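You operate a simulated robot arm through the tools that you are given. There is no shell and no other tool. Be economical: measure what you need, move in short steps, check, and stop when the job is done.

The job below is to be done with a simulated two-armed robot. You get a single attempt, and the scene is never put back.

## Task
Take the pump bottle and leave it on the supply table shelf. Put the yellow ball cloth from the low stand on the bench shelf of the brown service bench and the blue ball cloth on the parts table top. Take the slug blank and leave it on top of the ball cup. Pull the cart drawer open. Do these in any order. Set down upright: pump bottle, slug blank.

The check looks at the end state, three seconds after you hand in, the way a careful person would. Anything else that was tipped, shoved, dropped, spilled or broken makes it a failure. Flat cloth is picked up by pressing the open fingertips on it (5 to 10 N) and closing them slowly along it; thin cloth reads only 2 to 8 mm in the jaws.

## Robot
Two 7-joint arms with two-finger parallel grippers on one trunk, on a base that drives. Base frame: it is fixed to the floor where the robot stands at the start and does not move with it; the origin is under the middle of the robot, x ahead of it, y to its left, z up. Lengths are in m, angles in rad, forces in N, time in s.
The left shoulder is at the start at [0.06, 0.189, 0.803], the right one opposite. With the tool pointing down near the work surface each hand reaches from about 0.1 to 0.62 m from the robot's upright axis, wherever it stands, measured 20 degrees to its own side. Places, roughly: ball cloth [-2.75, 4.75, 0.5]; ball cup [-8, 5, 1.25]; bench shelf of the brown service bench (72x20 cm) [-3.58, 4.66, 0.32]; cart drawer [0.6, 2.8, 0.8]; parts table top [-1.2, 4.7, 0.8]; pump bottle [0.5, 0, 0.5]; slug blank (3x3x5 cm) [-3.5, 4.6, 0.9]; supply table shelf (144x24 cm) [0.56, 1.5, 0.3]. Payload 3.43 kg a hand.
The TCP of each hand is the grasp point between the finger pads, 0.03 m short of the fingertips. In the tool frame z runs along the fingers and y along their closing line. The gripper opens to 0.094 m. The fingers are 0.028 m wide and 0.01 m thick; the gripper's body (0.05 by 0.096 m) begins 0.055 m behind the TCP.
Orientation is that of the tool frame in the base frame, as a unit quaternion [w, x, y, z]. With the fingers straight down and closing along the base's y, the tool's x points along the base's -x, its y along +y and its z along -z.

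## Interface
- The arms move only by the tool play_rows. It takes "left_series", "right_series" or both (then of equal length, played together; a hand with none holds still); each is text: rows parted by semicolons, each of 7 numbers parted by spaces: the turn, a rotation vector about the base's x, y, z in rad, then the shift along the base's x, y, z in m, then the gripper command, from -1 (fully open) to 1 (shut), values between in proportion. In form: rx ry rz dx dy dz fingers; .... A call has 1 to 12 rows; each row is the pose to reach, as a shift and turn from the pose commanded when the call began. Rows are played at 5 a second. More than 0.05 m and 0.15 rad between two rows, or a gripper value outside its range, and nothing of the call is played. Where a pose cannot be reached the arm comes as near as it can. A force on the tool above 40 N (or 10 N above the force at the start of the call, whichever is more), or a blocked arm, ends the call early, and 0.2 s more pass. Each finger travels about 0.153 m/s and halts on what it meets, pressing with about 23 N; the grip force reading is that of the motor and also rises with nothing between the fingers. The clock runs only during rows and for 0.2 s after the last one: add rows that repeat a pose to give the fingers time. The reply holds the time, the measured pose of the TCP, the force on the tool along the base axes, the opening and the grip force, in the units named above and with some noise, with the torque about the TCP (base axes, N m) and any sound that the robot's microphone picked up, and new pictures: "views" is both (left out), scene, wrist or none (wrist: the cameras of the hands that moved).
- Cameras (640 x 400 px; columns grow to the right, rows downward): "scene" is now at [-0.0017, -0.0027, 1.3315]; the picture's right is [-0.03, -1.00, 0.00], its down [-0.91, 0.02, -0.41] and it looks along [0.41, -0.01, -0.91] (base axes); focal length 249 px, centre (320, 200). "left" rides on the left gripper at [0.076, -0.014, -0.102] in its tool frame; the picture's right is [0.18, 0.98, 0.00], its down [-0.75, 0.14, -0.64] and it looks along [-0.63, 0.12, 0.77] (tool axes); focal length 243 px, centre (320, 200). "right" rides on the right gripper at [0.076, 0.014, -0.102] in its tool frame; the picture's right is [-0.18, 0.98, 0.00], its down [-0.75, -0.14, -0.64] and it looks along [-0.63, -0.12, 0.77] (tool axes); focal length 243 px, centre (320, 200). There is no depth. A picture from a camera that has moved, and an enlarged one, comes with that camera's place and axes in the base frame and with its lens.
- slide_trunk(by): slides the trunk up (or, below 0, down) by that many m; the arms and the scene camera ride with it, the base frame stays. It gives what a move gives, with no picture.
- drive_base(legs): drives the robot by 1 to 6 legs, each [ahead, left, turn to the left] in m, m and rad, along the robot's own axes; the way and the turn of a leg run together, so that a leg with both is an arc; at most 1.5 m and 3.142 rad a leg. The arms and the cameras ride along, it lands a little off, and it stops where it bumps. It gives what a move gives, and a new picture of the scene camera.
- pan_tilt(pan, tilt): turns the head with the scene camera to pan (to the left, within 1.501 rad either way) and tilt (down, from -0.506 to 1.204), counted from straight ahead of the robot. It gives what a move gives, and a new picture of the scene camera.
- inspect(camera, box): a new picture of the part [left, top, right, bottom] of that camera's present view, enlarged. No time passes.
- hand_in(): hands the job in; it is judged then, once.

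Go step by step. Nothing tells you exact positions but the pictures and the camera data: compare them with the known pose of the tool, close in by small moves and look again before you grip or let go. The budget is 165 turns and 260 pictures, counting those below and the enlarged ones. Unless the task says otherwise, let go and move clear before handing in.

The tools are called after ">>>" by a JSON object that holds its "api" and its "payload". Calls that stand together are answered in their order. play_rows: Moves the arms, as the interface text tells. Its arguments: {"type":"object","properties":{"left_series":{"type":"string"},"right_series":{"type":"string"},"views":{"type":"string","enum":["both","scene","wrist","none"]}},"required":[]} The other tools are called the same way: slide_trunk (by) slides the trunk up or down; drive_base (legs) drives the base; pan_tilt (pan, tilt) turns the head that bears the scene camera; inspect (camera, box) takes an enlarged picture of a part of a camera's view; hand_in () hands the job in.

At the start:

```text
time: 0.0
left_ee_pos: [0.3011, 0.1784, 0.6352]
left_ee_rot: [0.0, -0.001, 1.0, 0.0]
left_force: [0.7, 0.2, -0.3]
left_torque: [0.01, -0.01, 0.0]
left_width: 0.094
left_grip_force: 0.1
right_ee_pos: [0.2756, -0.0737, 0.7045]
right_ee_rot: [0.0, 0.0, 1.0, 0.0]
right_force: [-0.8, -0.4, -0.2]
right_torque: [0.01, -0.03, -0.01]
right_width: 0.0941
right_grip_force: 0.0
trunk travel left (down, up): [-0.475, 0.515]
robot x, y, heading: [0.0002, -0.0043, -0.004]
head pan, tilt: [-0.024, 1.152]
```

scene: 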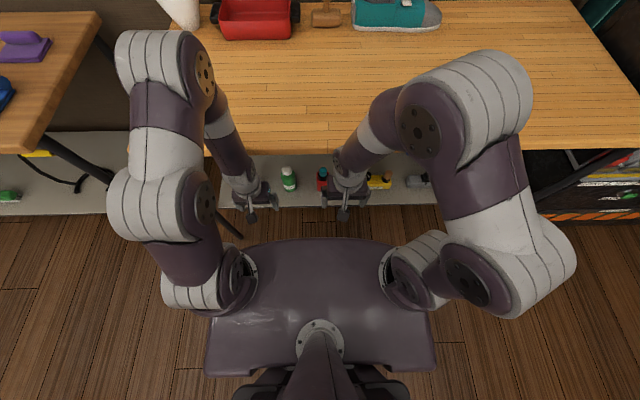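
right: 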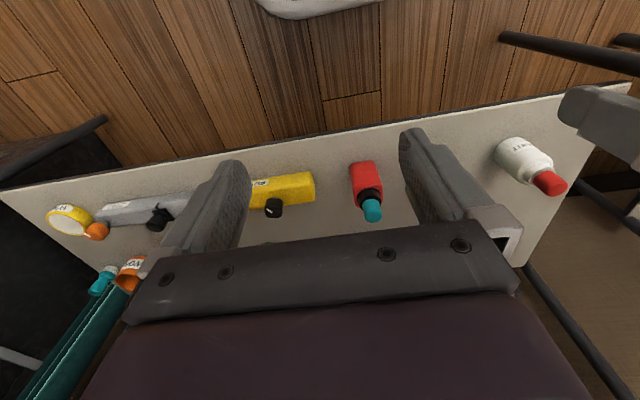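
left: 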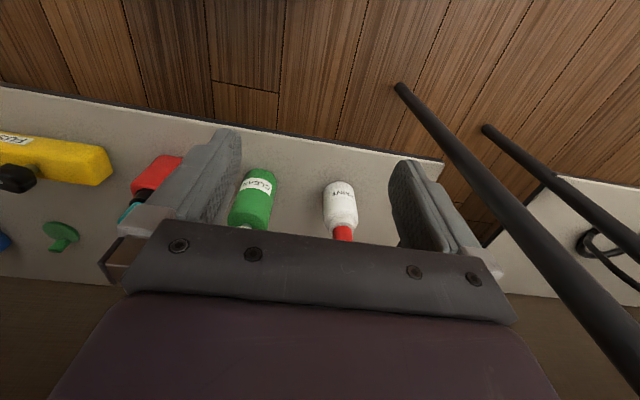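

I see a wooden table ahead with a low shelf bearing bottles and tools, and another table to the left. I'll look around with the head to find the pump bottle first.

>>> {"api": "pan_tilt", "payload": {"pan": 0, "tilt": 0.6}}

>>> {"api": "pan_tilt", "payload": {"pan": 1.2, "tilt": 0.6}}

```text
time: 1.0
left_ee_pos: [0.3003, 0.1771, 0.635]
left_ee_rot: [0.0, 0.0, 1.0, -0.001]
left_force: [0.0, 0.8, -0.7]
left_torque: [-0.01, 0.01, -0.02]
left_width: 0.0942
left_grip_force: 0.1
right_ee_pos: [0.2763, -0.073, 0.7056]
right_ee_rot: [0.0, 0.001, 1.0, -0.001]
right_force: [0.1, 0.3, -0.8]
right_torque: [-0.02, 0.0, 0.01]
right_width: 0.094
right_grip_force: 0.0
trunk travel left (down, up): [-0.475, 0.515]
robot x, y, heading: [-0.0009, -0.0033, -0.004]
head pan, tilt: [0.0, 0.6]
camera scene: at [0.0272, -0.0012, 1.3732], right [0.0, -1.0, 0.0], down [-0.57, 0.0, -0.82], along [0.82, 0.0, -0.57], focal length 249 px, centre (320, 200)
```

scene: 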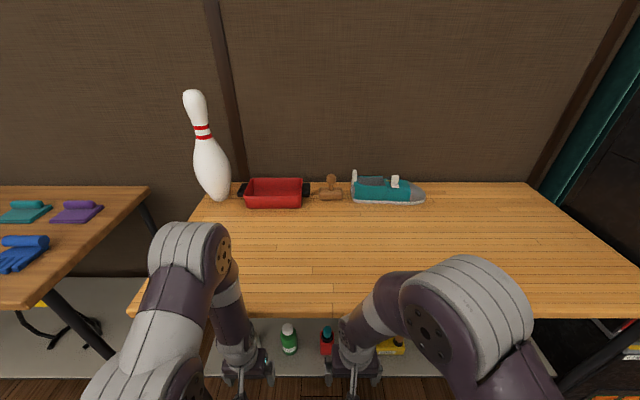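

```text
time: 2.4
left_ee_pos: [0.2993, 0.1791, 0.6349]
left_ee_rot: [0.0, -0.001, 1.0, 0.0]
left_force: [0.1, -0.3, 0.4]
left_torque: [-0.03, 0.0, 0.01]
left_width: 0.0941
left_grip_force: 0.1
right_ee_pos: [0.2764, -0.075, 0.7055]
right_ee_rot: [0.0, 0.0, 1.0, -0.001]
right_force: [-0.3, 0.4, 0.0]
right_torque: [0.0, -0.01, -0.01]
right_width: 0.0938
right_grip_force: 0.0
trunk travel left (down, up): [-0.475, 0.515]
robot x, y, heading: [-0.0014, 0.0003, -0.003]
head pan, tilt: [1.201, 0.6]
camera scene: at [-0.0291, 0.0812, 1.3733], right [0.93, -0.36, 0.0], down [-0.2, -0.53, -0.83], along [0.3, 0.77, -0.56], focal length 249 px, centre (320, 200)
```

scene: 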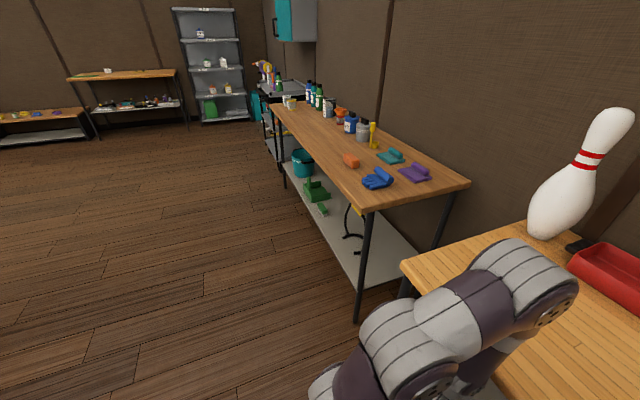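

The bottles are on the shelf under the front table; I need to tell which one has a pump. I'll enlarge the wrist views.

>>> {"api": "inspect", "payload": {"camera": "left", "box": [0, 100, 480, 300]}}

>>> {"api": "inspect", "payload": {"camera": "right", "box": [20, 100, 600, 310]}}

>>> {"api": "inspect", "payload": {"camera": "scene", "box": [240, 60, 480, 210]}}

```text
1.33 times, centred on (240, 200) of left
camera zoom: at [0.2237, 0.1644, 0.736], right [-0.18, 0.98, 0.0], down [0.75, 0.14, 0.64], along [0.63, 0.12, -0.77], focal length 324 px, centre (427, 200)
```

zoom: 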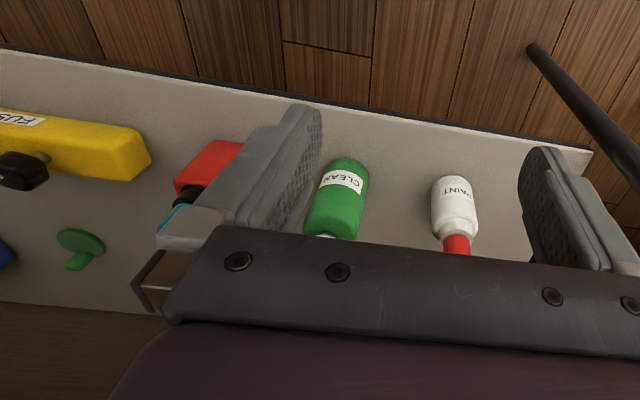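

```text
1.10 times, centred on (310, 205) of right
camera zoom: at [0.1993, -0.0605, 0.8078], right [0.18, 0.98, 0.0], down [0.75, -0.14, 0.64], along [0.63, -0.12, -0.77], focal length 268 px, centre (331, 194)
```

zoom: 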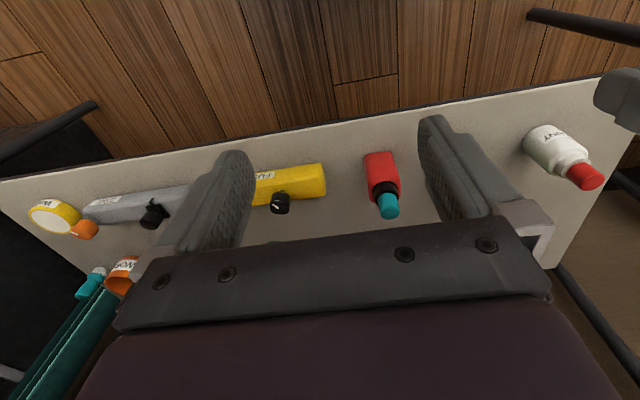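

```text
2.67 times, centred on (360, 135) of scene
camera zoom: at [-0.0291, 0.0812, 1.3733], right [0.93, -0.36, 0.0], down [-0.2, -0.53, -0.83], along [0.3, 0.77, -0.56], focal length 665 px, centre (213, 373)
```

zoom: 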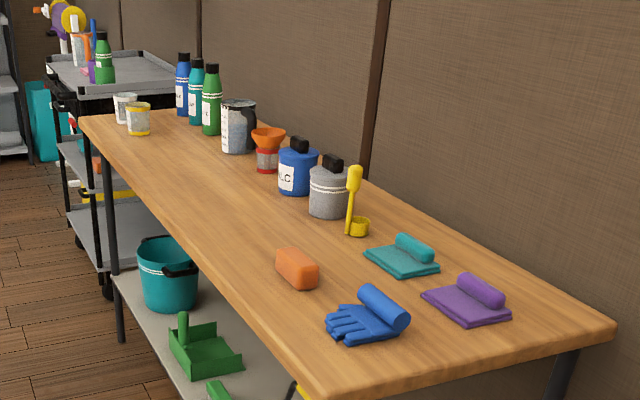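

The candidate near (0.5, 0) is the red bottle with a teal top, but I want a side view. I'll back off and lower the trunk to look under the table.

>>> {"api": "drive_base", "payload": {"legs": [[-0.5, 0, 0]]}}

>>> {"api": "slide_trunk", "payload": {"by": -0.35}}

>>> {"api": "pan_tilt", "payload": {"pan": 0, "tilt": 0.5}}

```text
time: 5.3
left_ee_pos: [-0.1981, 0.178, 0.635]
left_ee_rot: [-0.001, 0.0, 1.0, 0.0]
left_force: [0.0, -0.8, -0.1]
left_torque: [-0.01, 0.01, -0.03]
left_width: 0.094
left_grip_force: 0.0
right_ee_pos: [-0.2217, -0.0729, 0.7048]
right_ee_rot: [0.001, 0.0, 1.0, 0.0]
right_force: [-0.7, -0.2, 0.3]
right_torque: [-0.01, 0.01, 0.04]
right_width: 0.094
right_grip_force: 0.0
trunk travel left (down, up): [-0.475, 0.515]
robot x, y, heading: [-0.4974, 0.0002, 0.001]
head pan, tilt: [1.201, 0.6]
camera scene: at [-0.528, 0.0813, 1.3733], right [0.93, -0.36, 0.0], down [-0.2, -0.53, -0.83], along [0.3, 0.77, -0.56], focal length 249 px, centre (320, 200)
```

scene: 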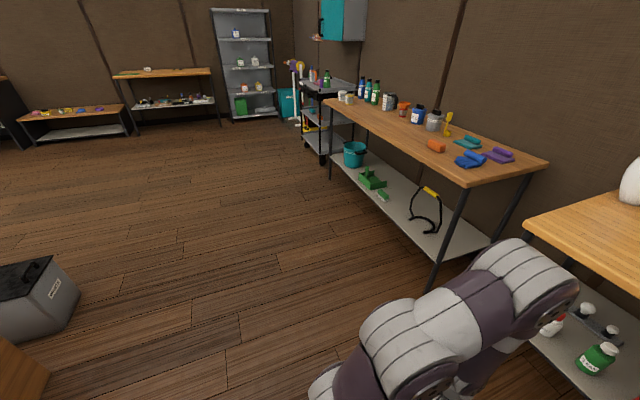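

```text
time: 8.7
left_ee_pos: [-0.1973, 0.1783, 0.2846]
left_ee_rot: [0.0, 0.0, 1.0, 0.001]
left_force: [0.4, -0.4, -0.2]
left_torque: [-0.02, -0.02, 0.01]
left_width: 0.0939
left_grip_force: 0.1
right_ee_pos: [-0.2222, -0.0739, 0.3548]
right_ee_rot: [0.0, 0.0, 1.0, 0.001]
right_force: [-0.2, 0.6, 0.0]
right_torque: [0.01, -0.04, -0.02]
right_width: 0.0943
right_grip_force: 0.1
trunk travel left (down, up): [-0.125, 0.865]
robot x, y, heading: [-0.4943, -0.0005, 0.001]
head pan, tilt: [1.201, 0.6]
```

```text
time: 10.1
left_ee_pos: [-0.1968, 0.1777, 0.2833]
left_ee_rot: [0.0, 0.0, 1.0, 0.0]
left_force: [0.1, -0.1, -0.1]
left_torque: [0.02, -0.02, -0.02]
left_width: 0.0939
left_grip_force: 0.1
right_ee_pos: [-0.2221, -0.0747, 0.3538]
right_ee_rot: [-0.001, 0.0, 1.0, 0.0]
right_force: [0.4, -0.4, -0.4]
right_torque: [0.0, 0.01, -0.01]
right_width: 0.0941
right_grip_force: 0.1
trunk travel left (down, up): [-0.125, 0.865]
robot x, y, heading: [-0.4983, -0.0007, 0.001]
head pan, tilt: [0.0, 0.499]
camera scene: at [-0.4683, -0.0011, 1.0324], right [0.0, -1.0, 0.0], down [-0.48, 0.0, -0.88], along [0.88, 0.0, -0.48], focal length 249 px, centre (320, 200)
```

scene: 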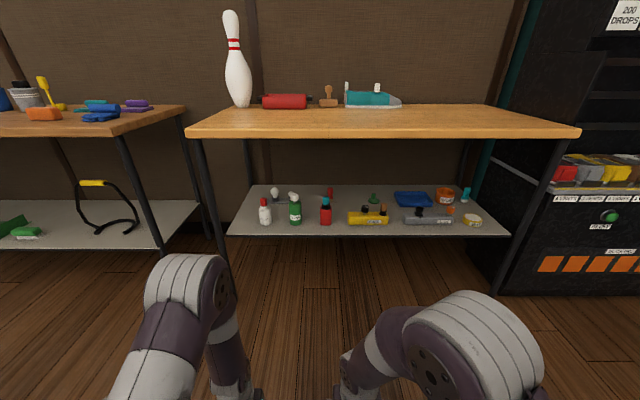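

>>> {"api": "inspect", "payload": {"camera": "scene", "box": [240, 160, 400, 260]}}

>>> {"api": "inspect", "payload": {"camera": "scene", "box": [360, 160, 520, 260]}}

```text
4.00 times, centred on (320, 210) of scene
camera zoom: at [-0.4683, -0.0011, 1.0324], right [0.0, -1.0, 0.0], down [-0.48, 0.0, -0.88], along [0.88, 0.0, -0.48], focal length 997 px, centre (320, 160)
```

zoom: 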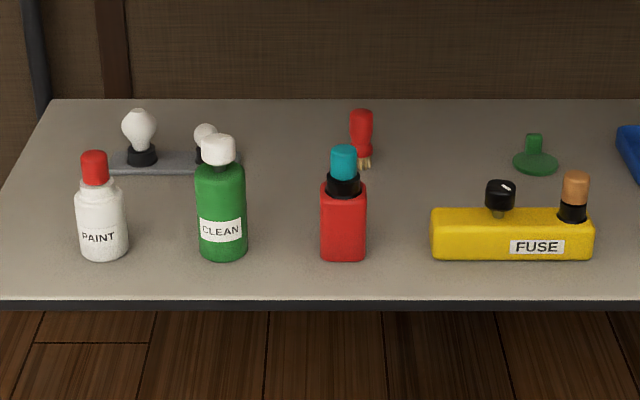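

```text
4.00 times, centred on (440, 210) of scene
camera zoom: at [-0.4683, -0.0011, 1.0324], right [0.0, -1.0, 0.0], down [-0.48, 0.0, -0.88], along [0.88, 0.0, -0.48], focal length 997 px, centre (-160, 160)
```

zoom: 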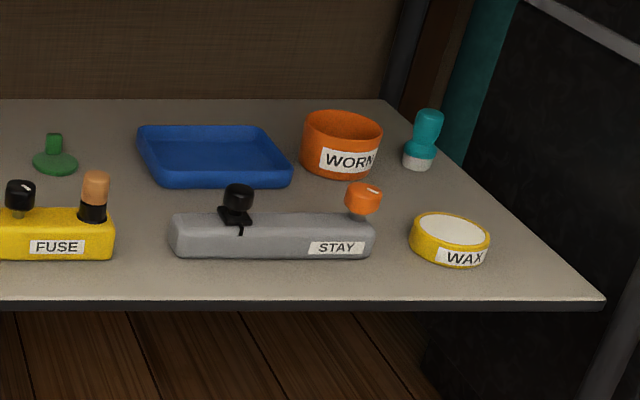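

>>> {"api": "inspect", "payload": {"camera": "scene", "box": [256, 182, 346, 236]}}

```text
7.11 times, centred on (301, 209) of scene
camera zoom: at [-0.4683, -0.0011, 1.0324], right [0.0, -1.0, 0.0], down [-0.48, 0.0, -0.88], along [0.88, 0.0, -0.48], focal length 1772 px, centre (455, 136)
```

zoom: 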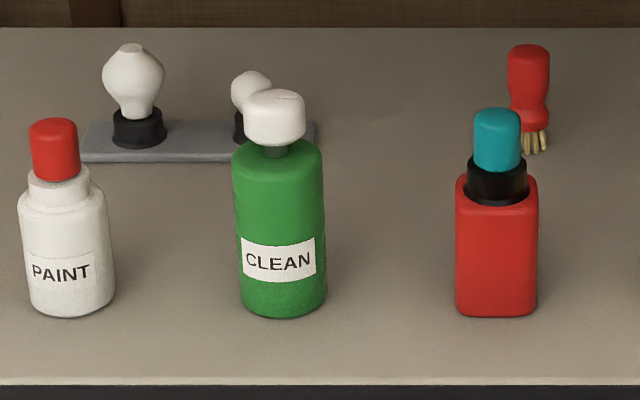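

The green CLEAN bottle has a white head on a thin stem, so I take it as the pump bottle, at about (0.54, 0.12) on the shelf at z≈0.3. I'll tilt the left hand forward in free space before driving in under the table.

>>> {"api": "play_rows", "payload": {"left_series": "0 -0.13 0 0.02 -0.005 0.015 -1; 0 -0.26 0 0.04 -0.01 0.03 -1; 0 -0.39 0 0.06 -0.015 0.045 -1; 0 -0.52 0 0.08 -0.02 0.06 -1; 0 -0.65 0 0.1 -0.025 0.075 -1; 0 -0.78 0 0.12 -0.03 0.09 -1; 0 -0.91 0 0.14 -0.03 0.105 -1; 0 -1.04 0 0.16 -0.03 0.12 -1; 0 -1.17 0 0.18 -0.03 0.13 -1; 0 -1.3 0 0.2 -0.03 0.13 -1; 0 -1.3 0 0.2 -0.03 0.13 -1", "views": "both"}}

```text
time: 12.5
left_ee_pos: [0.0027, 0.1482, 0.4166]
left_ee_rot: [0.606, 0.0, 0.795, 0.001]
left_force: [0.1, -0.3, 0.2]
left_torque: [0.03, -0.01, 0.01]
left_width: 0.0939
left_grip_force: 0.1
right_ee_pos: [-0.2221, -0.073, 0.3552]
right_ee_rot: [0.0, 0.0, 1.0, 0.001]
right_force: [-0.6, 0.4, 0.0]
right_torque: [0.01, -0.01, -0.02]
right_width: 0.0941
right_grip_force: 0.0
trunk travel left (down, up): [-0.125, 0.865]
robot x, y, heading: [-0.4984, -0.0024, -0.001]
head pan, tilt: [0.0, 0.499]
camera scene: at [-0.4682, -0.0011, 1.0324], right [0.0, -1.0, 0.0], down [-0.48, 0.0, -0.88], along [0.88, 0.0, -0.48], focal length 249 px, centre (320, 200)
camera left: at [-0.117, 0.1347, 0.368], right [-0.05, 0.98, -0.18], down [-0.42, 0.14, 0.9], along [0.91, 0.12, 0.4], focal length 243 px, centre (320, 200)
```

scene: 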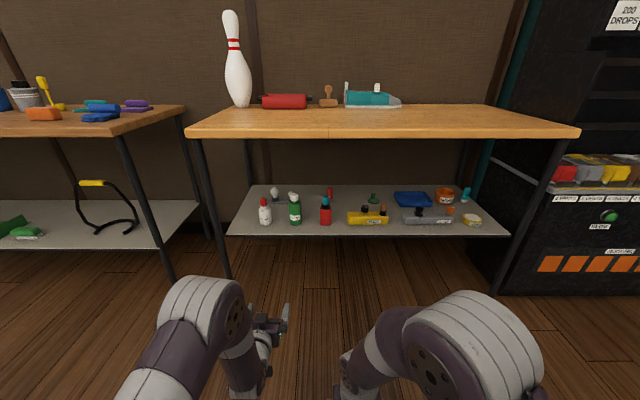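
left: 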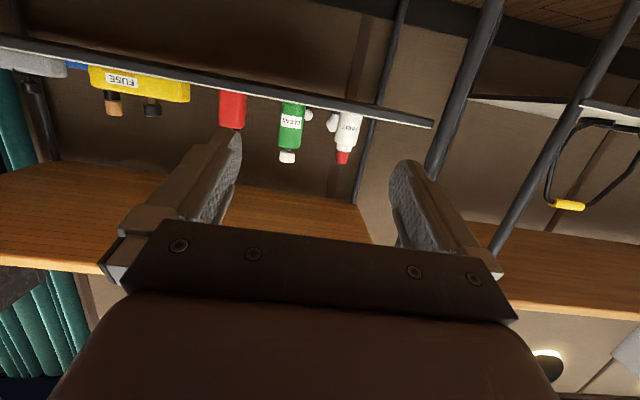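

>>> {"api": "inspect", "payload": {"camera": "left", "box": [200, 70, 400, 195]}}

```text
3.20 times, centred on (300, 132) of left
camera zoom: at [-0.117, 0.1347, 0.368], right [-0.05, 0.98, -0.18], down [-0.42, 0.14, 0.9], along [0.91, 0.12, 0.4], focal length 776 px, centre (384, 416)
```

zoom: 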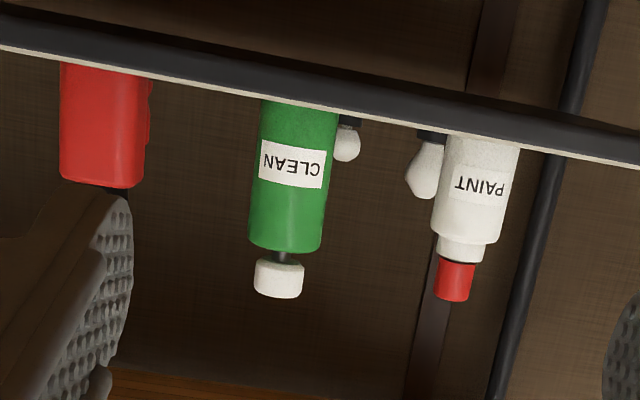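

Geometry from both cameras puts the shelf at z≈0.39 and the green pump bottle at about (0.425, 0.114), radius ≈0.025. I'll pitch the hand a bit more downward, align y and z, and drive closer.

>>> {"api": "play_rows", "payload": {"left_series": "0 0.13 0 0.0 -0.015 0.015 -1; 0 0.26 0 0 -0.03 0.03 -1; 0 0.4 0 0.0 -0.034 0.045 -1; 0 0.4 0 0.0 -0.034 0.045 -1", "views": "none"}}

>>> {"api": "drive_base", "payload": {"legs": [[0.29, 0, 0]]}}

>>> {"api": "play_rows", "payload": {"left_series": "0 0 0 0 0 0 -1", "views": "wrist"}}

```text
time: 13.5
left_ee_pos: [0.0014, 0.1135, 0.46]
left_ee_rot: [0.435, 0.0, 0.9, 0.0]
left_force: [-0.1, 0.2, 0.0]
left_torque: [0.0, 0.0, 0.05]
left_width: 0.094
left_grip_force: 0.2
right_ee_pos: [-0.2232, -0.0741, 0.3542]
right_ee_rot: [0.0, -0.001, 1.0, 0.001]
right_force: [-0.3, -1.2, 0.3]
right_torque: [0.02, 0.02, 0.03]
right_width: 0.094
right_grip_force: 0.1
trunk travel left (down, up): [-0.125, 0.865]
robot x, y, heading: [-0.4984, 0.0021, -0.001]
head pan, tilt: [0.0, 0.499]
```

```text
time: 15.5
left_ee_pos: [0.2909, 0.1133, 0.4604]
left_ee_rot: [0.436, 0.001, 0.9, 0.0]
left_force: [-1.2, 0.3, -0.5]
left_torque: [0.01, -0.01, 0.0]
left_width: 0.0941
left_grip_force: 0.0
right_ee_pos: [0.0663, -0.0737, 0.3541]
right_ee_rot: [0.0, 0.001, 1.0, 0.0]
right_force: [0.3, -0.5, -0.2]
right_torque: [-0.03, 0.03, 0.0]
right_width: 0.0941
right_grip_force: 0.2
trunk travel left (down, up): [-0.125, 0.865]
robot x, y, heading: [-0.2105, -0.0036, -0.001]
head pan, tilt: [0.0, 0.499]
camera scene: at [-0.1801, -0.0014, 1.0324], right [0.0, -1.0, 0.0], down [-0.48, 0.0, -0.88], along [0.88, 0.0, -0.48], focal length 249 px, centre (320, 200)
```

scene: 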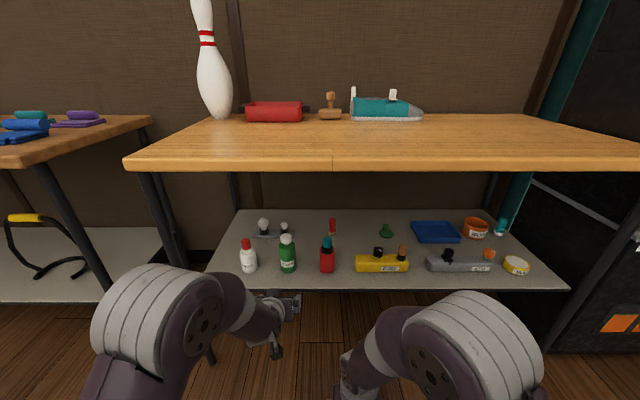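

```text
time: 15.9
left_ee_pos: [0.2911, 0.1134, 0.4603]
left_ee_rot: [0.436, 0.001, 0.9, -0.001]
left_force: [-1.1, 0.0, 0.4]
left_torque: [-0.03, 0.02, -0.01]
left_width: 0.0938
left_grip_force: 0.0
right_ee_pos: [0.0661, -0.0742, 0.3554]
right_ee_rot: [0.0, 0.001, 1.0, -0.001]
right_force: [-0.4, 0.5, -0.4]
right_torque: [0.0, -0.02, -0.04]
right_width: 0.0941
right_grip_force: 0.0
trunk travel left (down, up): [-0.125, 0.865]
robot x, y, heading: [-0.211, 0.0025, 0.002]
head pan, tilt: [0.0, 0.499]
camera left: at [0.1625, 0.0996, 0.4636], right [-0.11, 0.98, -0.14], down [-0.03, 0.14, 0.99], along [0.99, 0.12, 0.02], focal length 243 px, centre (320, 200)
```

left: 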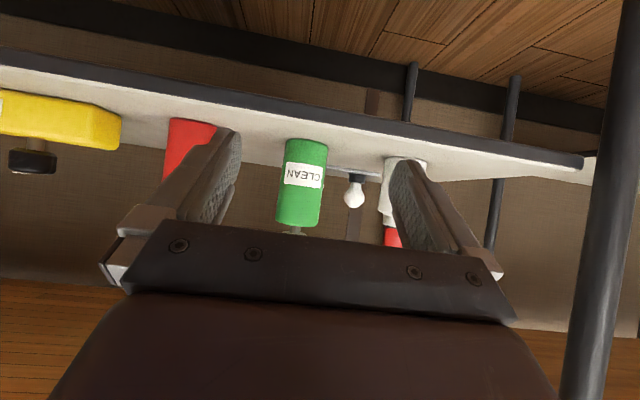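

Triangulating again, the bottle stands at about (0.487, 0.110) with its base at z≈0.40. I'll drive 0.11 forward, then close the rest with the arm.

>>> {"api": "drive_base", "payload": {"legs": [[0.11, 0, 0]]}}

>>> {"api": "play_rows", "payload": {"left_series": "0 0 0 0.02 -0.002 -0.002 -1;0 0 0 0.035 -0.003 -0.003 -1;0 0 0 0.035 -0.003 -0.003 -1", "views": "both"}}

```text
time: 17.1
left_ee_pos: [0.4006, 0.1133, 0.4602]
left_ee_rot: [0.436, 0.001, 0.9, -0.001]
left_force: [0.6, 0.5, 0.0]
left_torque: [0.0, 0.01, 0.02]
left_width: 0.0944
left_grip_force: 0.1
right_ee_pos: [0.1761, -0.074, 0.3553]
right_ee_rot: [0.0, 0.001, 1.0, 0.0]
right_force: [0.3, -0.1, 0.2]
right_torque: [0.0, 0.01, 0.0]
right_width: 0.0939
right_grip_force: 0.0
trunk travel left (down, up): [-0.125, 0.865]
robot x, y, heading: [-0.0993, 0.0006, -0.003]
head pan, tilt: [0.0, 0.499]
camera scene: at [-0.071, -0.0015, 1.0324], right [0.0, -1.0, 0.0], down [-0.48, 0.0, -0.88], along [0.88, 0.0, -0.48], focal length 249 px, centre (320, 200)
```

scene: 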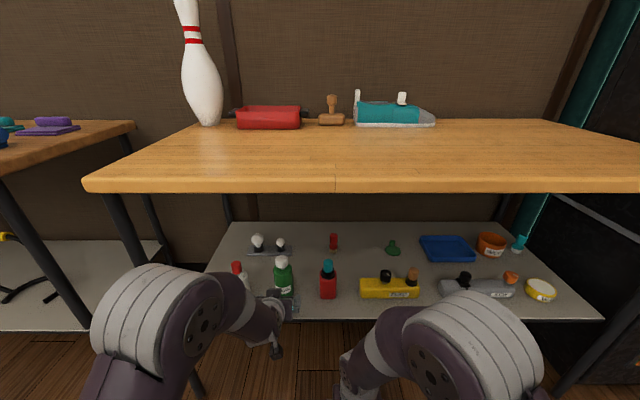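

```text
time: 17.9
left_ee_pos: [0.4357, 0.1099, 0.4569]
left_ee_rot: [0.436, 0.0, 0.9, 0.0]
left_force: [-0.5, -0.5, 0.6]
left_torque: [-0.01, 0.0, 0.01]
left_width: 0.0938
left_grip_force: 0.0
right_ee_pos: [0.1757, -0.0735, 0.3552]
right_ee_rot: [0.0, 0.0, 1.0, 0.0]
right_force: [-0.2, -0.3, 1.0]
right_torque: [0.01, -0.02, 0.01]
right_width: 0.0939
right_grip_force: 0.1
trunk travel left (down, up): [-0.125, 0.865]
robot x, y, heading: [-0.1027, 0.001, 0.001]
head pan, tilt: [0.0, 0.499]
camera scene: at [-0.0708, -0.0015, 1.0324], right [0.0, -1.0, 0.0], down [-0.48, 0.0, -0.88], along [0.88, 0.0, -0.48], focal length 249 px, centre (320, 200)
camera left: at [0.3064, 0.0965, 0.4602], right [-0.11, 0.98, -0.14], down [-0.03, 0.14, 0.99], along [0.99, 0.12, 0.02], focal length 243 px, centre (320, 200)
```

scene: 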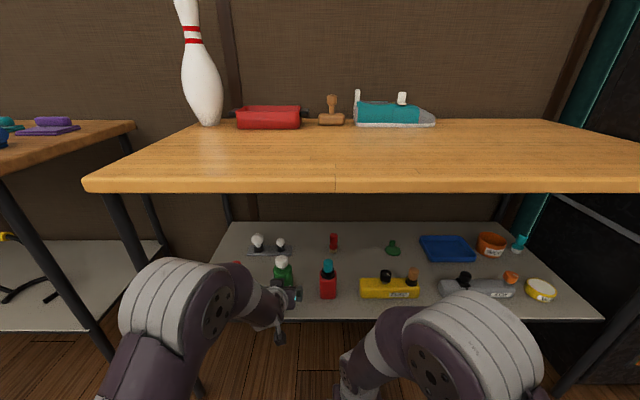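
left: 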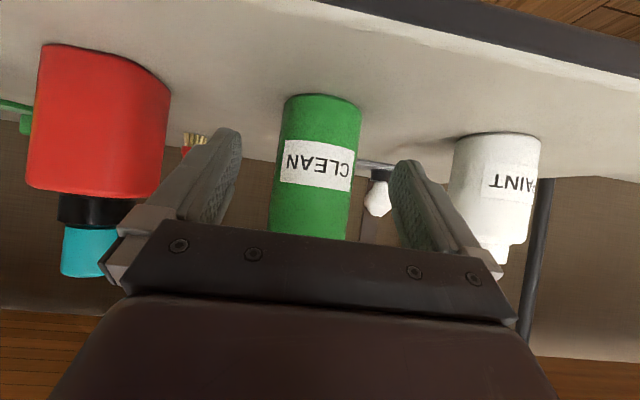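

>>> {"api": "play_rows", "payload": {"left_series": "0 0 0 0.02 -0.002 0 -1;0 0 0 0.037 -0.003 0.0 -1;0 0 0 0.037 -0.003 0.0 -1", "views": "wrist"}}

```text
time: 18.7
left_ee_pos: [0.4711, 0.1082, 0.4581]
left_ee_rot: [0.435, 0.0, 0.9, 0.0]
left_force: [0.1, 0.1, 0.1]
left_torque: [-0.05, 0.02, 0.01]
left_width: 0.0941
left_grip_force: 0.0
right_ee_pos: [0.1763, -0.0753, 0.3551]
right_ee_rot: [0.0, 0.0, 1.0, 0.0]
right_force: [0.8, -0.4, 0.2]
right_torque: [-0.03, 0.0, 0.02]
right_width: 0.0941
right_grip_force: 0.1
trunk travel left (down, up): [-0.125, 0.865]
robot x, y, heading: [-0.1055, 0.0028, -0.001]
head pan, tilt: [0.0, 0.499]
camera left: at [0.3431, 0.094, 0.4606], right [-0.11, 0.98, -0.14], down [-0.03, 0.14, 0.99], along [0.99, 0.12, 0.02], focal length 243 px, centre (320, 200)
```

left: 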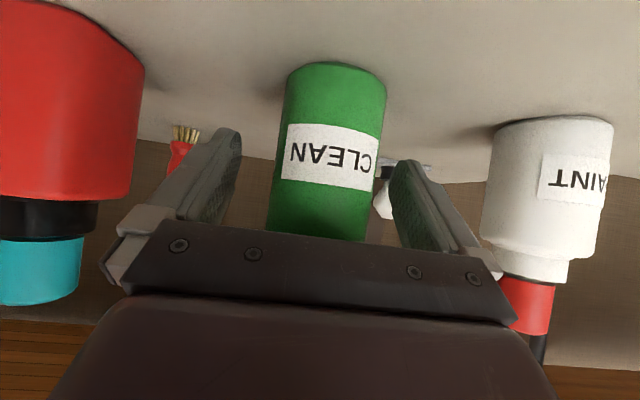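

The bottle sits between the fingers, so I'll close on it and check.

>>> {"api": "play_rows", "payload": {"left_series": "0 0 0 0.003 -0.002 0 -0.4;0 0 0 0.003 -0.002 0.0 0;0 0 0 0.003 -0.002 0 0.3;0 0 0 0.003 -0.002 0 0.5;0 0 0 0.003 -0.002 0 0.5", "views": "wrist"}}

```text
time: 19.9
left_ee_pos: [0.4746, 0.1047, 0.4571]
left_ee_rot: [0.435, 0.0, 0.9, 0.0]
left_force: [0.4, 0.5, 1.8]
left_torque: [-0.08, -0.07, 0.04]
left_width: 0.0596
left_grip_force: 23.0
right_ee_pos: [0.1758, -0.0741, 0.3545]
right_ee_rot: [0.0, 0.0, 1.0, 0.0]
right_force: [1.4, 0.1, 0.1]
right_torque: [-0.04, 0.0, -0.01]
right_width: 0.0939
right_grip_force: 0.0
trunk travel left (down, up): [-0.125, 0.865]
robot x, y, heading: [-0.1033, -0.0012, -0.0]
head pan, tilt: [0.0, 0.499]
camera left: at [0.3463, 0.092, 0.4607], right [-0.11, 0.98, -0.14], down [-0.03, 0.14, 0.99], along [0.99, 0.12, 0.02], focal length 243 px, centre (320, 200)
```

left: 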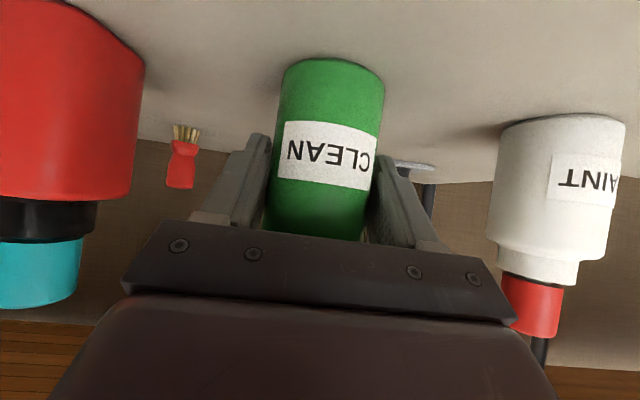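

Gripped at 60 mm. I lift it a few centimetres and back out.

>>> {"api": "play_rows", "payload": {"left_series": "0 0 0 0 0 0.01 0.6;0 0 0 0 0 0.03 0.6;0 0 0 0 0 0.045 0.6;0 0 0 0 0 0.045 0.6", "views": "none"}}

>>> {"api": "drive_base", "payload": {"legs": [[-0.6, 0, 0]]}}

>>> {"api": "pan_tilt", "payload": {"pan": 0.9, "tilt": 0.4}}

```text
time: 20.9
left_ee_pos: [0.4752, 0.1063, 0.5025]
left_ee_rot: [0.435, 0.001, 0.901, 0.0]
left_force: [0.1, 1.5, -1.9]
left_torque: [0.01, -0.05, 0.0]
left_width: 0.0595
left_grip_force: 23.1
right_ee_pos: [0.1748, -0.0741, 0.3544]
right_ee_rot: [-0.001, 0.0, 1.0, -0.002]
right_force: [-0.2, -0.4, -0.8]
right_torque: [0.02, 0.04, 0.01]
right_width: 0.0939
right_grip_force: 0.1
trunk travel left (down, up): [-0.125, 0.865]
robot x, y, heading: [-0.0998, 0.0006, 0.006]
head pan, tilt: [0.0, 0.499]
```

```text
time: 24.3
left_ee_pos: [-0.1178, 0.1058, 0.503]
left_ee_rot: [0.434, 0.001, 0.901, -0.001]
left_force: [-0.4, 0.1, -2.6]
left_torque: [0.0, 0.0, 0.0]
left_width: 0.0595
left_grip_force: 22.9
right_ee_pos: [-0.4171, -0.073, 0.3543]
right_ee_rot: [0.0, 0.001, 1.0, -0.001]
right_force: [-0.9, -0.8, 0.4]
right_torque: [0.01, 0.03, 0.0]
right_width: 0.0941
right_grip_force: 0.0
trunk travel left (down, up): [-0.125, 0.865]
robot x, y, heading: [-0.6959, 0.0005, 0.001]
head pan, tilt: [0.0, 0.499]
camera scene: at [-0.6632, -0.0008, 1.0324], right [0.0, -1.0, 0.0], down [-0.48, 0.0, -0.88], along [0.88, 0.0, -0.48], focal length 249 px, centre (320, 200)
```

scene: 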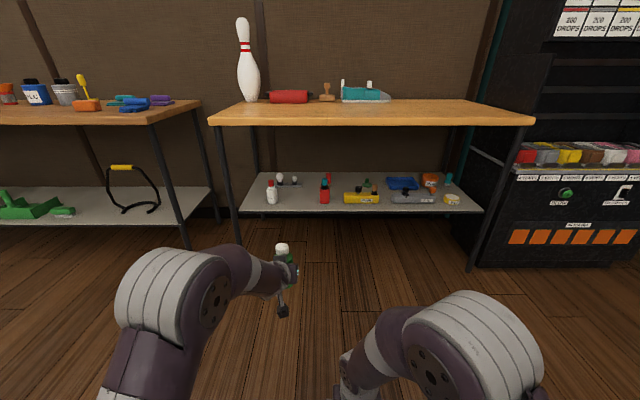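

```text
time: 25.5
left_ee_pos: [-0.1174, 0.1062, 0.5006]
left_ee_rot: [0.434, 0.001, 0.901, -0.001]
left_force: [0.5, -0.4, -1.7]
left_torque: [0.02, 0.04, -0.01]
left_width: 0.0596
left_grip_force: 22.7
right_ee_pos: [-0.4178, -0.0745, 0.355]
right_ee_rot: [0.0, 0.001, 1.0, 0.0]
right_force: [-0.5, -0.6, -0.3]
right_torque: [-0.03, -0.01, 0.02]
right_width: 0.094
right_grip_force: 0.0
trunk travel left (down, up): [-0.125, 0.865]
robot x, y, heading: [-0.6914, 0.0029, 0.0]
head pan, tilt: [0.901, 0.4]
camera scene: at [-0.6965, 0.0718, 1.0415], right [0.78, -0.62, 0.0], down [-0.24, -0.3, -0.92], along [0.57, 0.72, -0.39], focal length 249 px, centre (320, 200)
```

scene: 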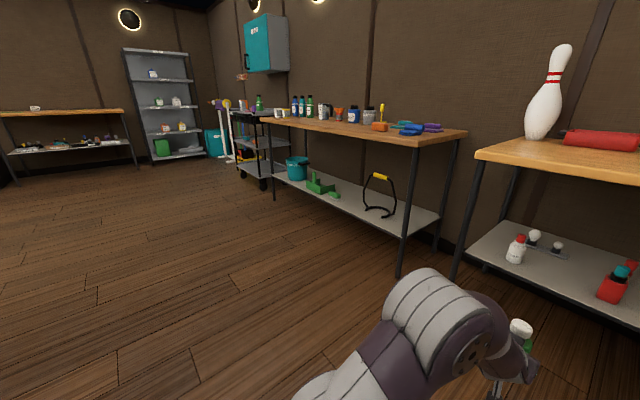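

Bottle in hand. The supply table shelf has free space between the black hoop and the green dustpan; I'll strafe left in front of it and look.

>>> {"api": "drive_base", "payload": {"legs": [[0, 1.3, 0]]}}

>>> {"api": "pan_tilt", "payload": {"pan": 0, "tilt": 0.5}}

>>> {"api": "play_rows", "payload": {"left_series": "0 0 0 0 0 0 0.6", "views": "wrist"}}

```text
time: 32.0
left_ee_pos: [-0.1157, 1.4092, 0.5019]
left_ee_rot: [0.434, 0.001, 0.901, -0.001]
left_force: [0.2, 0.3, -0.8]
left_torque: [0.01, 0.03, 0.02]
left_width: 0.0594
left_grip_force: 23.1
right_ee_pos: [-0.4153, 1.2282, 0.3547]
right_ee_rot: [-0.001, 0.002, 1.0, -0.001]
right_force: [-0.1, 0.7, 0.3]
right_torque: [0.0, -0.01, 0.01]
right_width: 0.0943
right_grip_force: 0.0
trunk travel left (down, up): [-0.125, 0.865]
robot x, y, heading: [-0.6903, 1.3019, -0.004]
head pan, tilt: [0.901, 0.4]
camera scene: at [-0.6938, 1.3757, 1.0415], right [0.78, -0.62, 0.0], down [-0.24, -0.3, -0.92], along [0.57, 0.72, -0.39], focal length 249 px, centre (320, 200)
```

scene: 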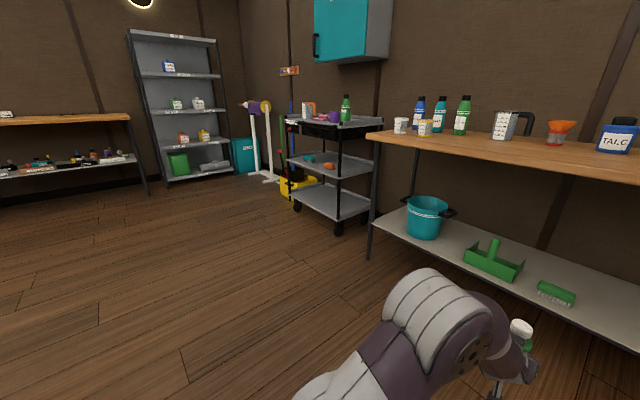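

```text
time: 33.2
left_ee_pos: [-0.115, 1.4097, 0.5014]
left_ee_rot: [0.435, 0.001, 0.901, 0.0]
left_force: [-0.5, 0.4, -0.8]
left_torque: [-0.01, 0.03, -0.03]
left_width: 0.0593
left_grip_force: 23.0
right_ee_pos: [-0.4154, 1.2306, 0.3558]
right_ee_rot: [0.0, 0.002, 1.0, -0.001]
right_force: [-0.7, 0.4, 0.1]
right_torque: [0.0, 0.01, 0.02]
right_width: 0.0942
right_grip_force: 0.0
trunk travel left (down, up): [-0.125, 0.865]
robot x, y, heading: [-0.6886, 1.3032, -0.005]
head pan, tilt: [0.0, 0.499]
camera scene: at [-0.6605, 1.3031, 1.0324], right [0.0, -1.0, 0.0], down [-0.48, 0.0, -0.88], along [0.88, 0.0, -0.48], focal length 249 px, centre (320, 200)
```

scene: 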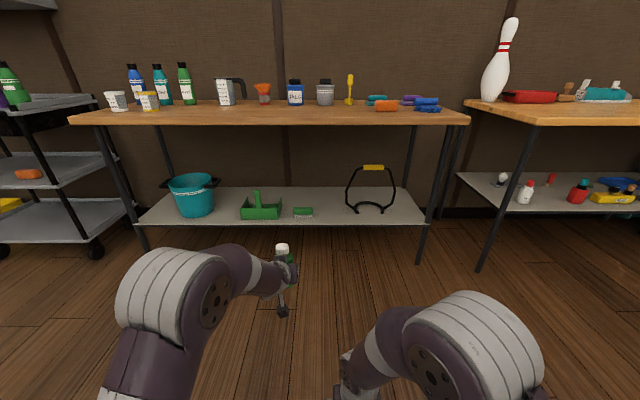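

```text
time: 33.6
left_ee_pos: [-0.1152, 1.4095, 0.5021]
left_ee_rot: [0.434, 0.001, 0.901, -0.001]
left_force: [-0.1, -0.1, -1.7]
left_torque: [0.03, -0.01, 0.01]
left_width: 0.0595
left_grip_force: 23.5
right_ee_pos: [-0.4144, 1.23, 0.3549]
right_ee_rot: [0.0, 0.002, 1.0, -0.001]
right_force: [-0.3, 0.2, -0.2]
right_torque: [0.01, -0.01, 0.05]
right_width: 0.0938
right_grip_force: 0.1
trunk travel left (down, up): [-0.125, 0.865]
robot x, y, heading: [-0.6881, 1.3059, -0.006]
head pan, tilt: [0.0, 0.499]
camera left: at [-0.2432, 1.3956, 0.5051], right [-0.11, 0.98, -0.14], down [-0.03, 0.14, 0.99], along [0.99, 0.12, 0.02], focal length 243 px, centre (320, 200)
```

left: 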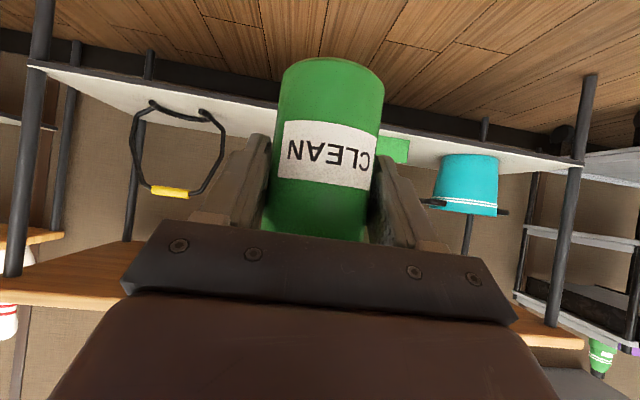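

>>> {"api": "inspect", "payload": {"camera": "scene", "box": [230, 160, 430, 285]}}

```text
3.20 times, centred on (330, 222) of scene
camera zoom: at [-0.6606, 1.303, 1.0324], right [0.0, -1.0, 0.0], down [-0.48, 0.0, -0.88], along [0.88, 0.0, -0.48], focal length 798 px, centre (288, 128)
```

zoom: 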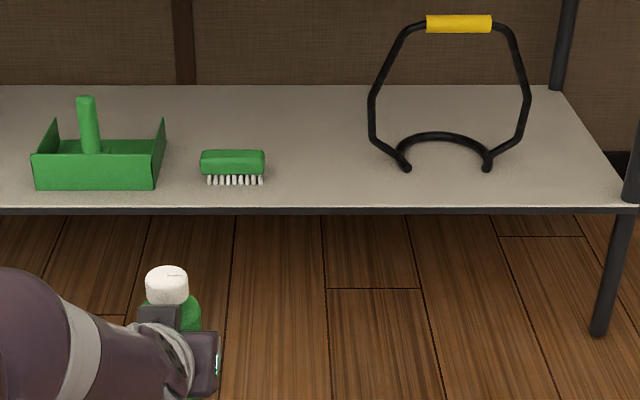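

The gap at y≈1.25 between brush and hoop is free; shelf surface about z≈0.29. I'll lower the trunk, align and drive in partway.

>>> {"api": "slide_trunk", "payload": {"by": -0.09}}

>>> {"api": "drive_base", "payload": {"legs": [[0, -0.158, 0.005], [0.42, 0, 0]]}}

>>> {"api": "play_rows", "payload": {"left_series": "0 0 0 0 0 0 0.6", "views": "wrist"}}

```text
time: 34.9
left_ee_pos: [-0.1157, 1.4103, 0.4129]
left_ee_rot: [0.434, 0.002, 0.901, -0.001]
left_force: [-0.1, 0.3, -1.3]
left_torque: [-0.04, 0.0, 0.02]
left_width: 0.0594
left_grip_force: 23.2
right_ee_pos: [-0.4154, 1.2292, 0.2643]
right_ee_rot: [0.0, 0.002, 1.0, -0.001]
right_force: [0.8, -0.1, -0.1]
right_torque: [-0.02, -0.01, 0.01]
right_width: 0.0939
right_grip_force: 0.1
trunk travel left (down, up): [-0.035, 0.955]
robot x, y, heading: [-0.6867, 1.3033, -0.005]
head pan, tilt: [0.0, 0.499]
```

```text
time: 38.5
left_ee_pos: [0.3051, 1.254, 0.4108]
left_ee_rot: [0.434, 0.0, 0.901, 0.0]
left_force: [-0.3, 0.7, -0.6]
left_torque: [-0.02, 0.05, 0.04]
left_width: 0.0595
left_grip_force: 23.0
right_ee_pos: [0.006, 1.0731, 0.2642]
right_ee_rot: [0.001, 0.0, 1.0, -0.001]
right_force: [0.1, 0.2, 0.2]
right_torque: [0.0, -0.01, 0.01]
right_width: 0.0942
right_grip_force: 0.0
trunk travel left (down, up): [-0.035, 0.955]
robot x, y, heading: [-0.2709, 1.1472, 0.003]
head pan, tilt: [0.0, 0.499]
camera scene: at [-0.2401, 1.1451, 0.9424], right [0.0, -1.0, 0.0], down [-0.48, 0.0, -0.88], along [0.88, 0.0, -0.48], focal length 249 px, centre (320, 200)
```

scene: 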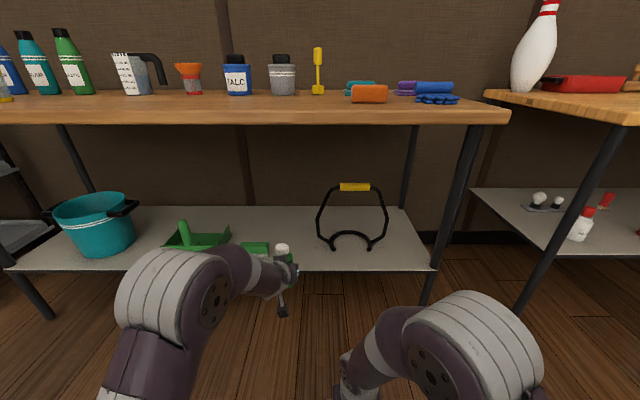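

```text
time: 38.9
left_ee_pos: [0.3049, 1.2535, 0.4106]
left_ee_rot: [0.435, 0.0, 0.9, 0.0]
left_force: [-0.4, 0.3, -2.1]
left_torque: [0.01, 0.01, 0.0]
left_width: 0.0595
left_grip_force: 23.3
right_ee_pos: [0.0064, 1.0734, 0.265]
right_ee_rot: [0.0, -0.001, 1.0, -0.001]
right_force: [0.0, 0.4, 0.5]
right_torque: [-0.01, 0.0, -0.04]
right_width: 0.0937
right_grip_force: 0.0
trunk travel left (down, up): [-0.035, 0.955]
robot x, y, heading: [-0.2657, 1.1454, 0.007]
head pan, tilt: [0.0, 0.499]
camera left: at [0.1769, 1.2396, 0.415], right [-0.12, 0.98, -0.14], down [-0.03, 0.14, 0.99], along [0.99, 0.12, 0.02], focal length 243 px, centre (320, 200)
```

left: 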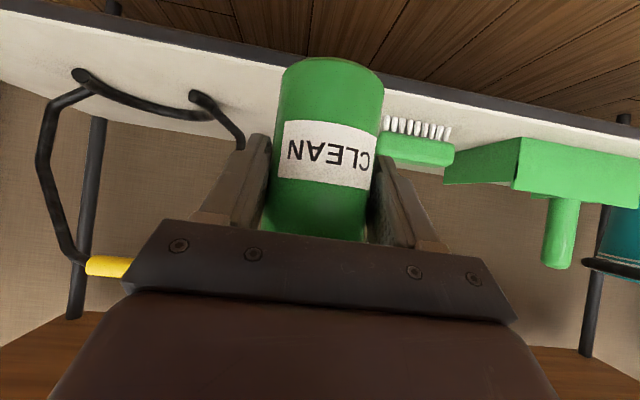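

>>> {"api": "drive_base", "payload": {"legs": [[0.17, 0, 0]]}}

>>> {"api": "play_rows", "payload": {"left_series": "0 0 0 0.025 0 0 0.6;0 0 0 0.05 0 -0.0 0.6;0 0 0 0.05 0 -0.02 0.6;0 0 0 0.05 0 -0.04 0.6;0 0 0 0.05 0 -0.04 0.6", "views": "both"}}

```text
time: 40.3
left_ee_pos: [0.4776, 1.2551, 0.4128]
left_ee_rot: [0.435, -0.002, 0.901, 0.001]
left_force: [0.0, 0.4, -1.5]
left_torque: [0.01, 0.03, -0.02]
left_width: 0.0597
left_grip_force: 22.8
right_ee_pos: [0.179, 1.0754, 0.2651]
right_ee_rot: [0.0, -0.002, 1.0, -0.001]
right_force: [-1.3, 0.2, 0.2]
right_torque: [-0.02, 0.02, 0.02]
right_width: 0.0942
right_grip_force: 0.2
trunk travel left (down, up): [-0.035, 0.955]
robot x, y, heading: [-0.0981, 1.1498, 0.002]
head pan, tilt: [0.0, 0.499]
camera scene: at [-0.0678, 1.1456, 0.9424], right [0.0, -1.0, 0.0], down [-0.48, 0.0, -0.88], along [0.88, 0.0, -0.48], focal length 249 px, centre (320, 200)
```

scene: 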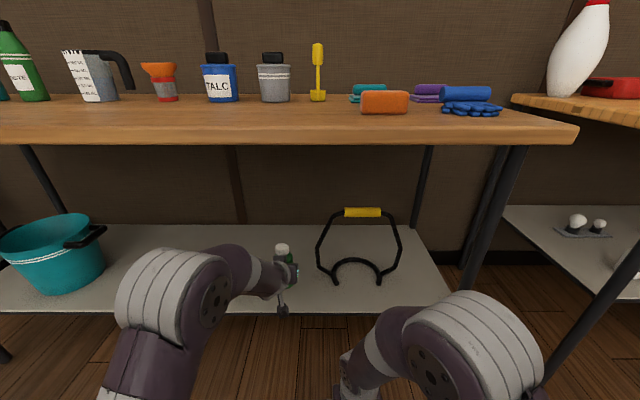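

```text
time: 41.5
left_ee_pos: [0.5289, 1.2548, 0.3718]
left_ee_rot: [0.436, -0.002, 0.9, 0.001]
left_force: [-0.2, 0.1, -2.3]
left_torque: [0.02, -0.06, -0.01]
left_width: 0.0598
left_grip_force: 22.8
right_ee_pos: [0.1799, 1.0743, 0.2655]
right_ee_rot: [0.0, -0.001, 1.0, -0.001]
right_force: [0.2, 0.1, -0.4]
right_torque: [0.03, 0.05, 0.01]
right_width: 0.0941
right_grip_force: 0.0
trunk travel left (down, up): [-0.035, 0.955]
robot x, y, heading: [-0.0949, 1.1482, 0.001]
head pan, tilt: [0.0, 0.499]
camera scene: at [-0.0677, 1.1456, 0.9424], right [0.0, -1.0, 0.0], down [-0.48, 0.0, -0.88], along [0.88, 0.0, -0.48], focal length 249 px, centre (320, 200)
camera left: at [0.3996, 1.2412, 0.3749], right [-0.12, 0.98, -0.14], down [-0.03, 0.14, 0.99], along [0.99, 0.12, 0.02], focal length 243 px, centre (320, 200)
```

scene: 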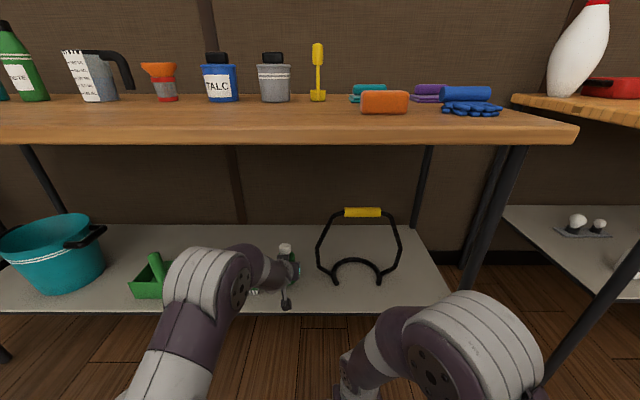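
left: 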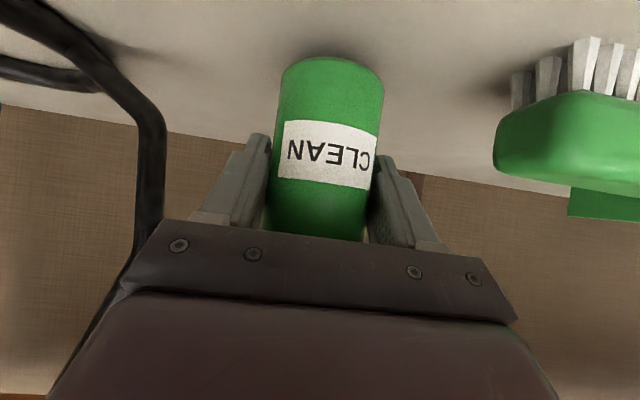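

Clear on both sides. I lower in small steps until the force shows contact.

>>> {"api": "play_rows", "payload": {"left_series": "0 0 0 0 0 -0.004 0.6;0 0 0 0 0 -0.008 0.6;0 0 0 0 0 -0.012 0.6;0 0 0 0 0 -0.014 0.6", "views": "none"}}

>>> {"api": "play_rows", "payload": {"left_series": "0 0 0 0 0 -0.003 0.6;0 0 0 0 0 -0.006 0.6", "views": "wrist"}}

```text
time: 42.5
left_ee_pos: [0.5282, 1.2552, 0.3583]
left_ee_rot: [0.435, -0.001, 0.9, 0.001]
left_force: [0.5, -0.3, -0.6]
left_torque: [-0.01, 0.02, 0.01]
left_width: 0.0593
left_grip_force: 22.5
right_ee_pos: [0.1782, 1.0737, 0.2649]
right_ee_rot: [0.0, -0.002, 1.0, -0.001]
right_force: [0.0, -0.1, 0.9]
right_torque: [-0.01, 0.0, -0.02]
right_width: 0.0937
right_grip_force: 0.0
trunk travel left (down, up): [-0.035, 0.955]
robot x, y, heading: [-0.0992, 1.1453, 0.002]
head pan, tilt: [0.0, 0.499]
```

```text
time: 43.1
left_ee_pos: [0.5274, 1.2545, 0.3573]
left_ee_rot: [0.439, -0.002, 0.898, 0.001]
left_force: [-1.3, -1.2, 18.5]
left_torque: [0.07, -0.2, 0.06]
left_width: 0.0599
left_grip_force: 22.9
right_ee_pos: [0.1793, 1.0747, 0.267]
right_ee_rot: [0.001, -0.002, 1.0, 0.0]
right_force: [0.0, -0.2, -0.7]
right_torque: [0.02, 0.0, 0.02]
right_width: 0.0941
right_grip_force: 0.1
trunk travel left (down, up): [-0.035, 0.955]
robot x, y, heading: [-0.0999, 1.1473, 0.003]
head pan, tilt: [0.0, 0.499]
camera left: at [0.4004, 1.2404, 0.3586], right [-0.12, 0.98, -0.15], down [-0.04, 0.14, 0.99], along [0.99, 0.12, 0.03], focal length 243 px, centre (320, 200)
```

left: 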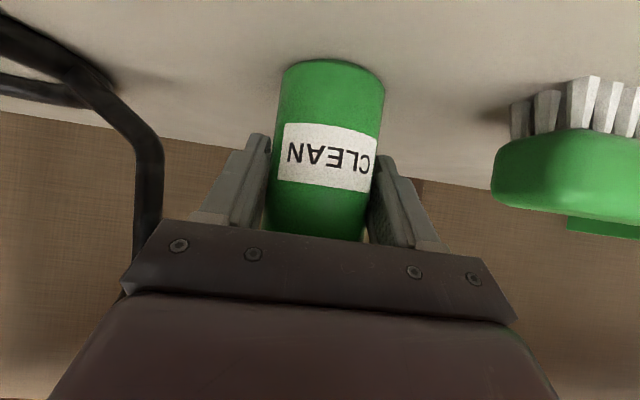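

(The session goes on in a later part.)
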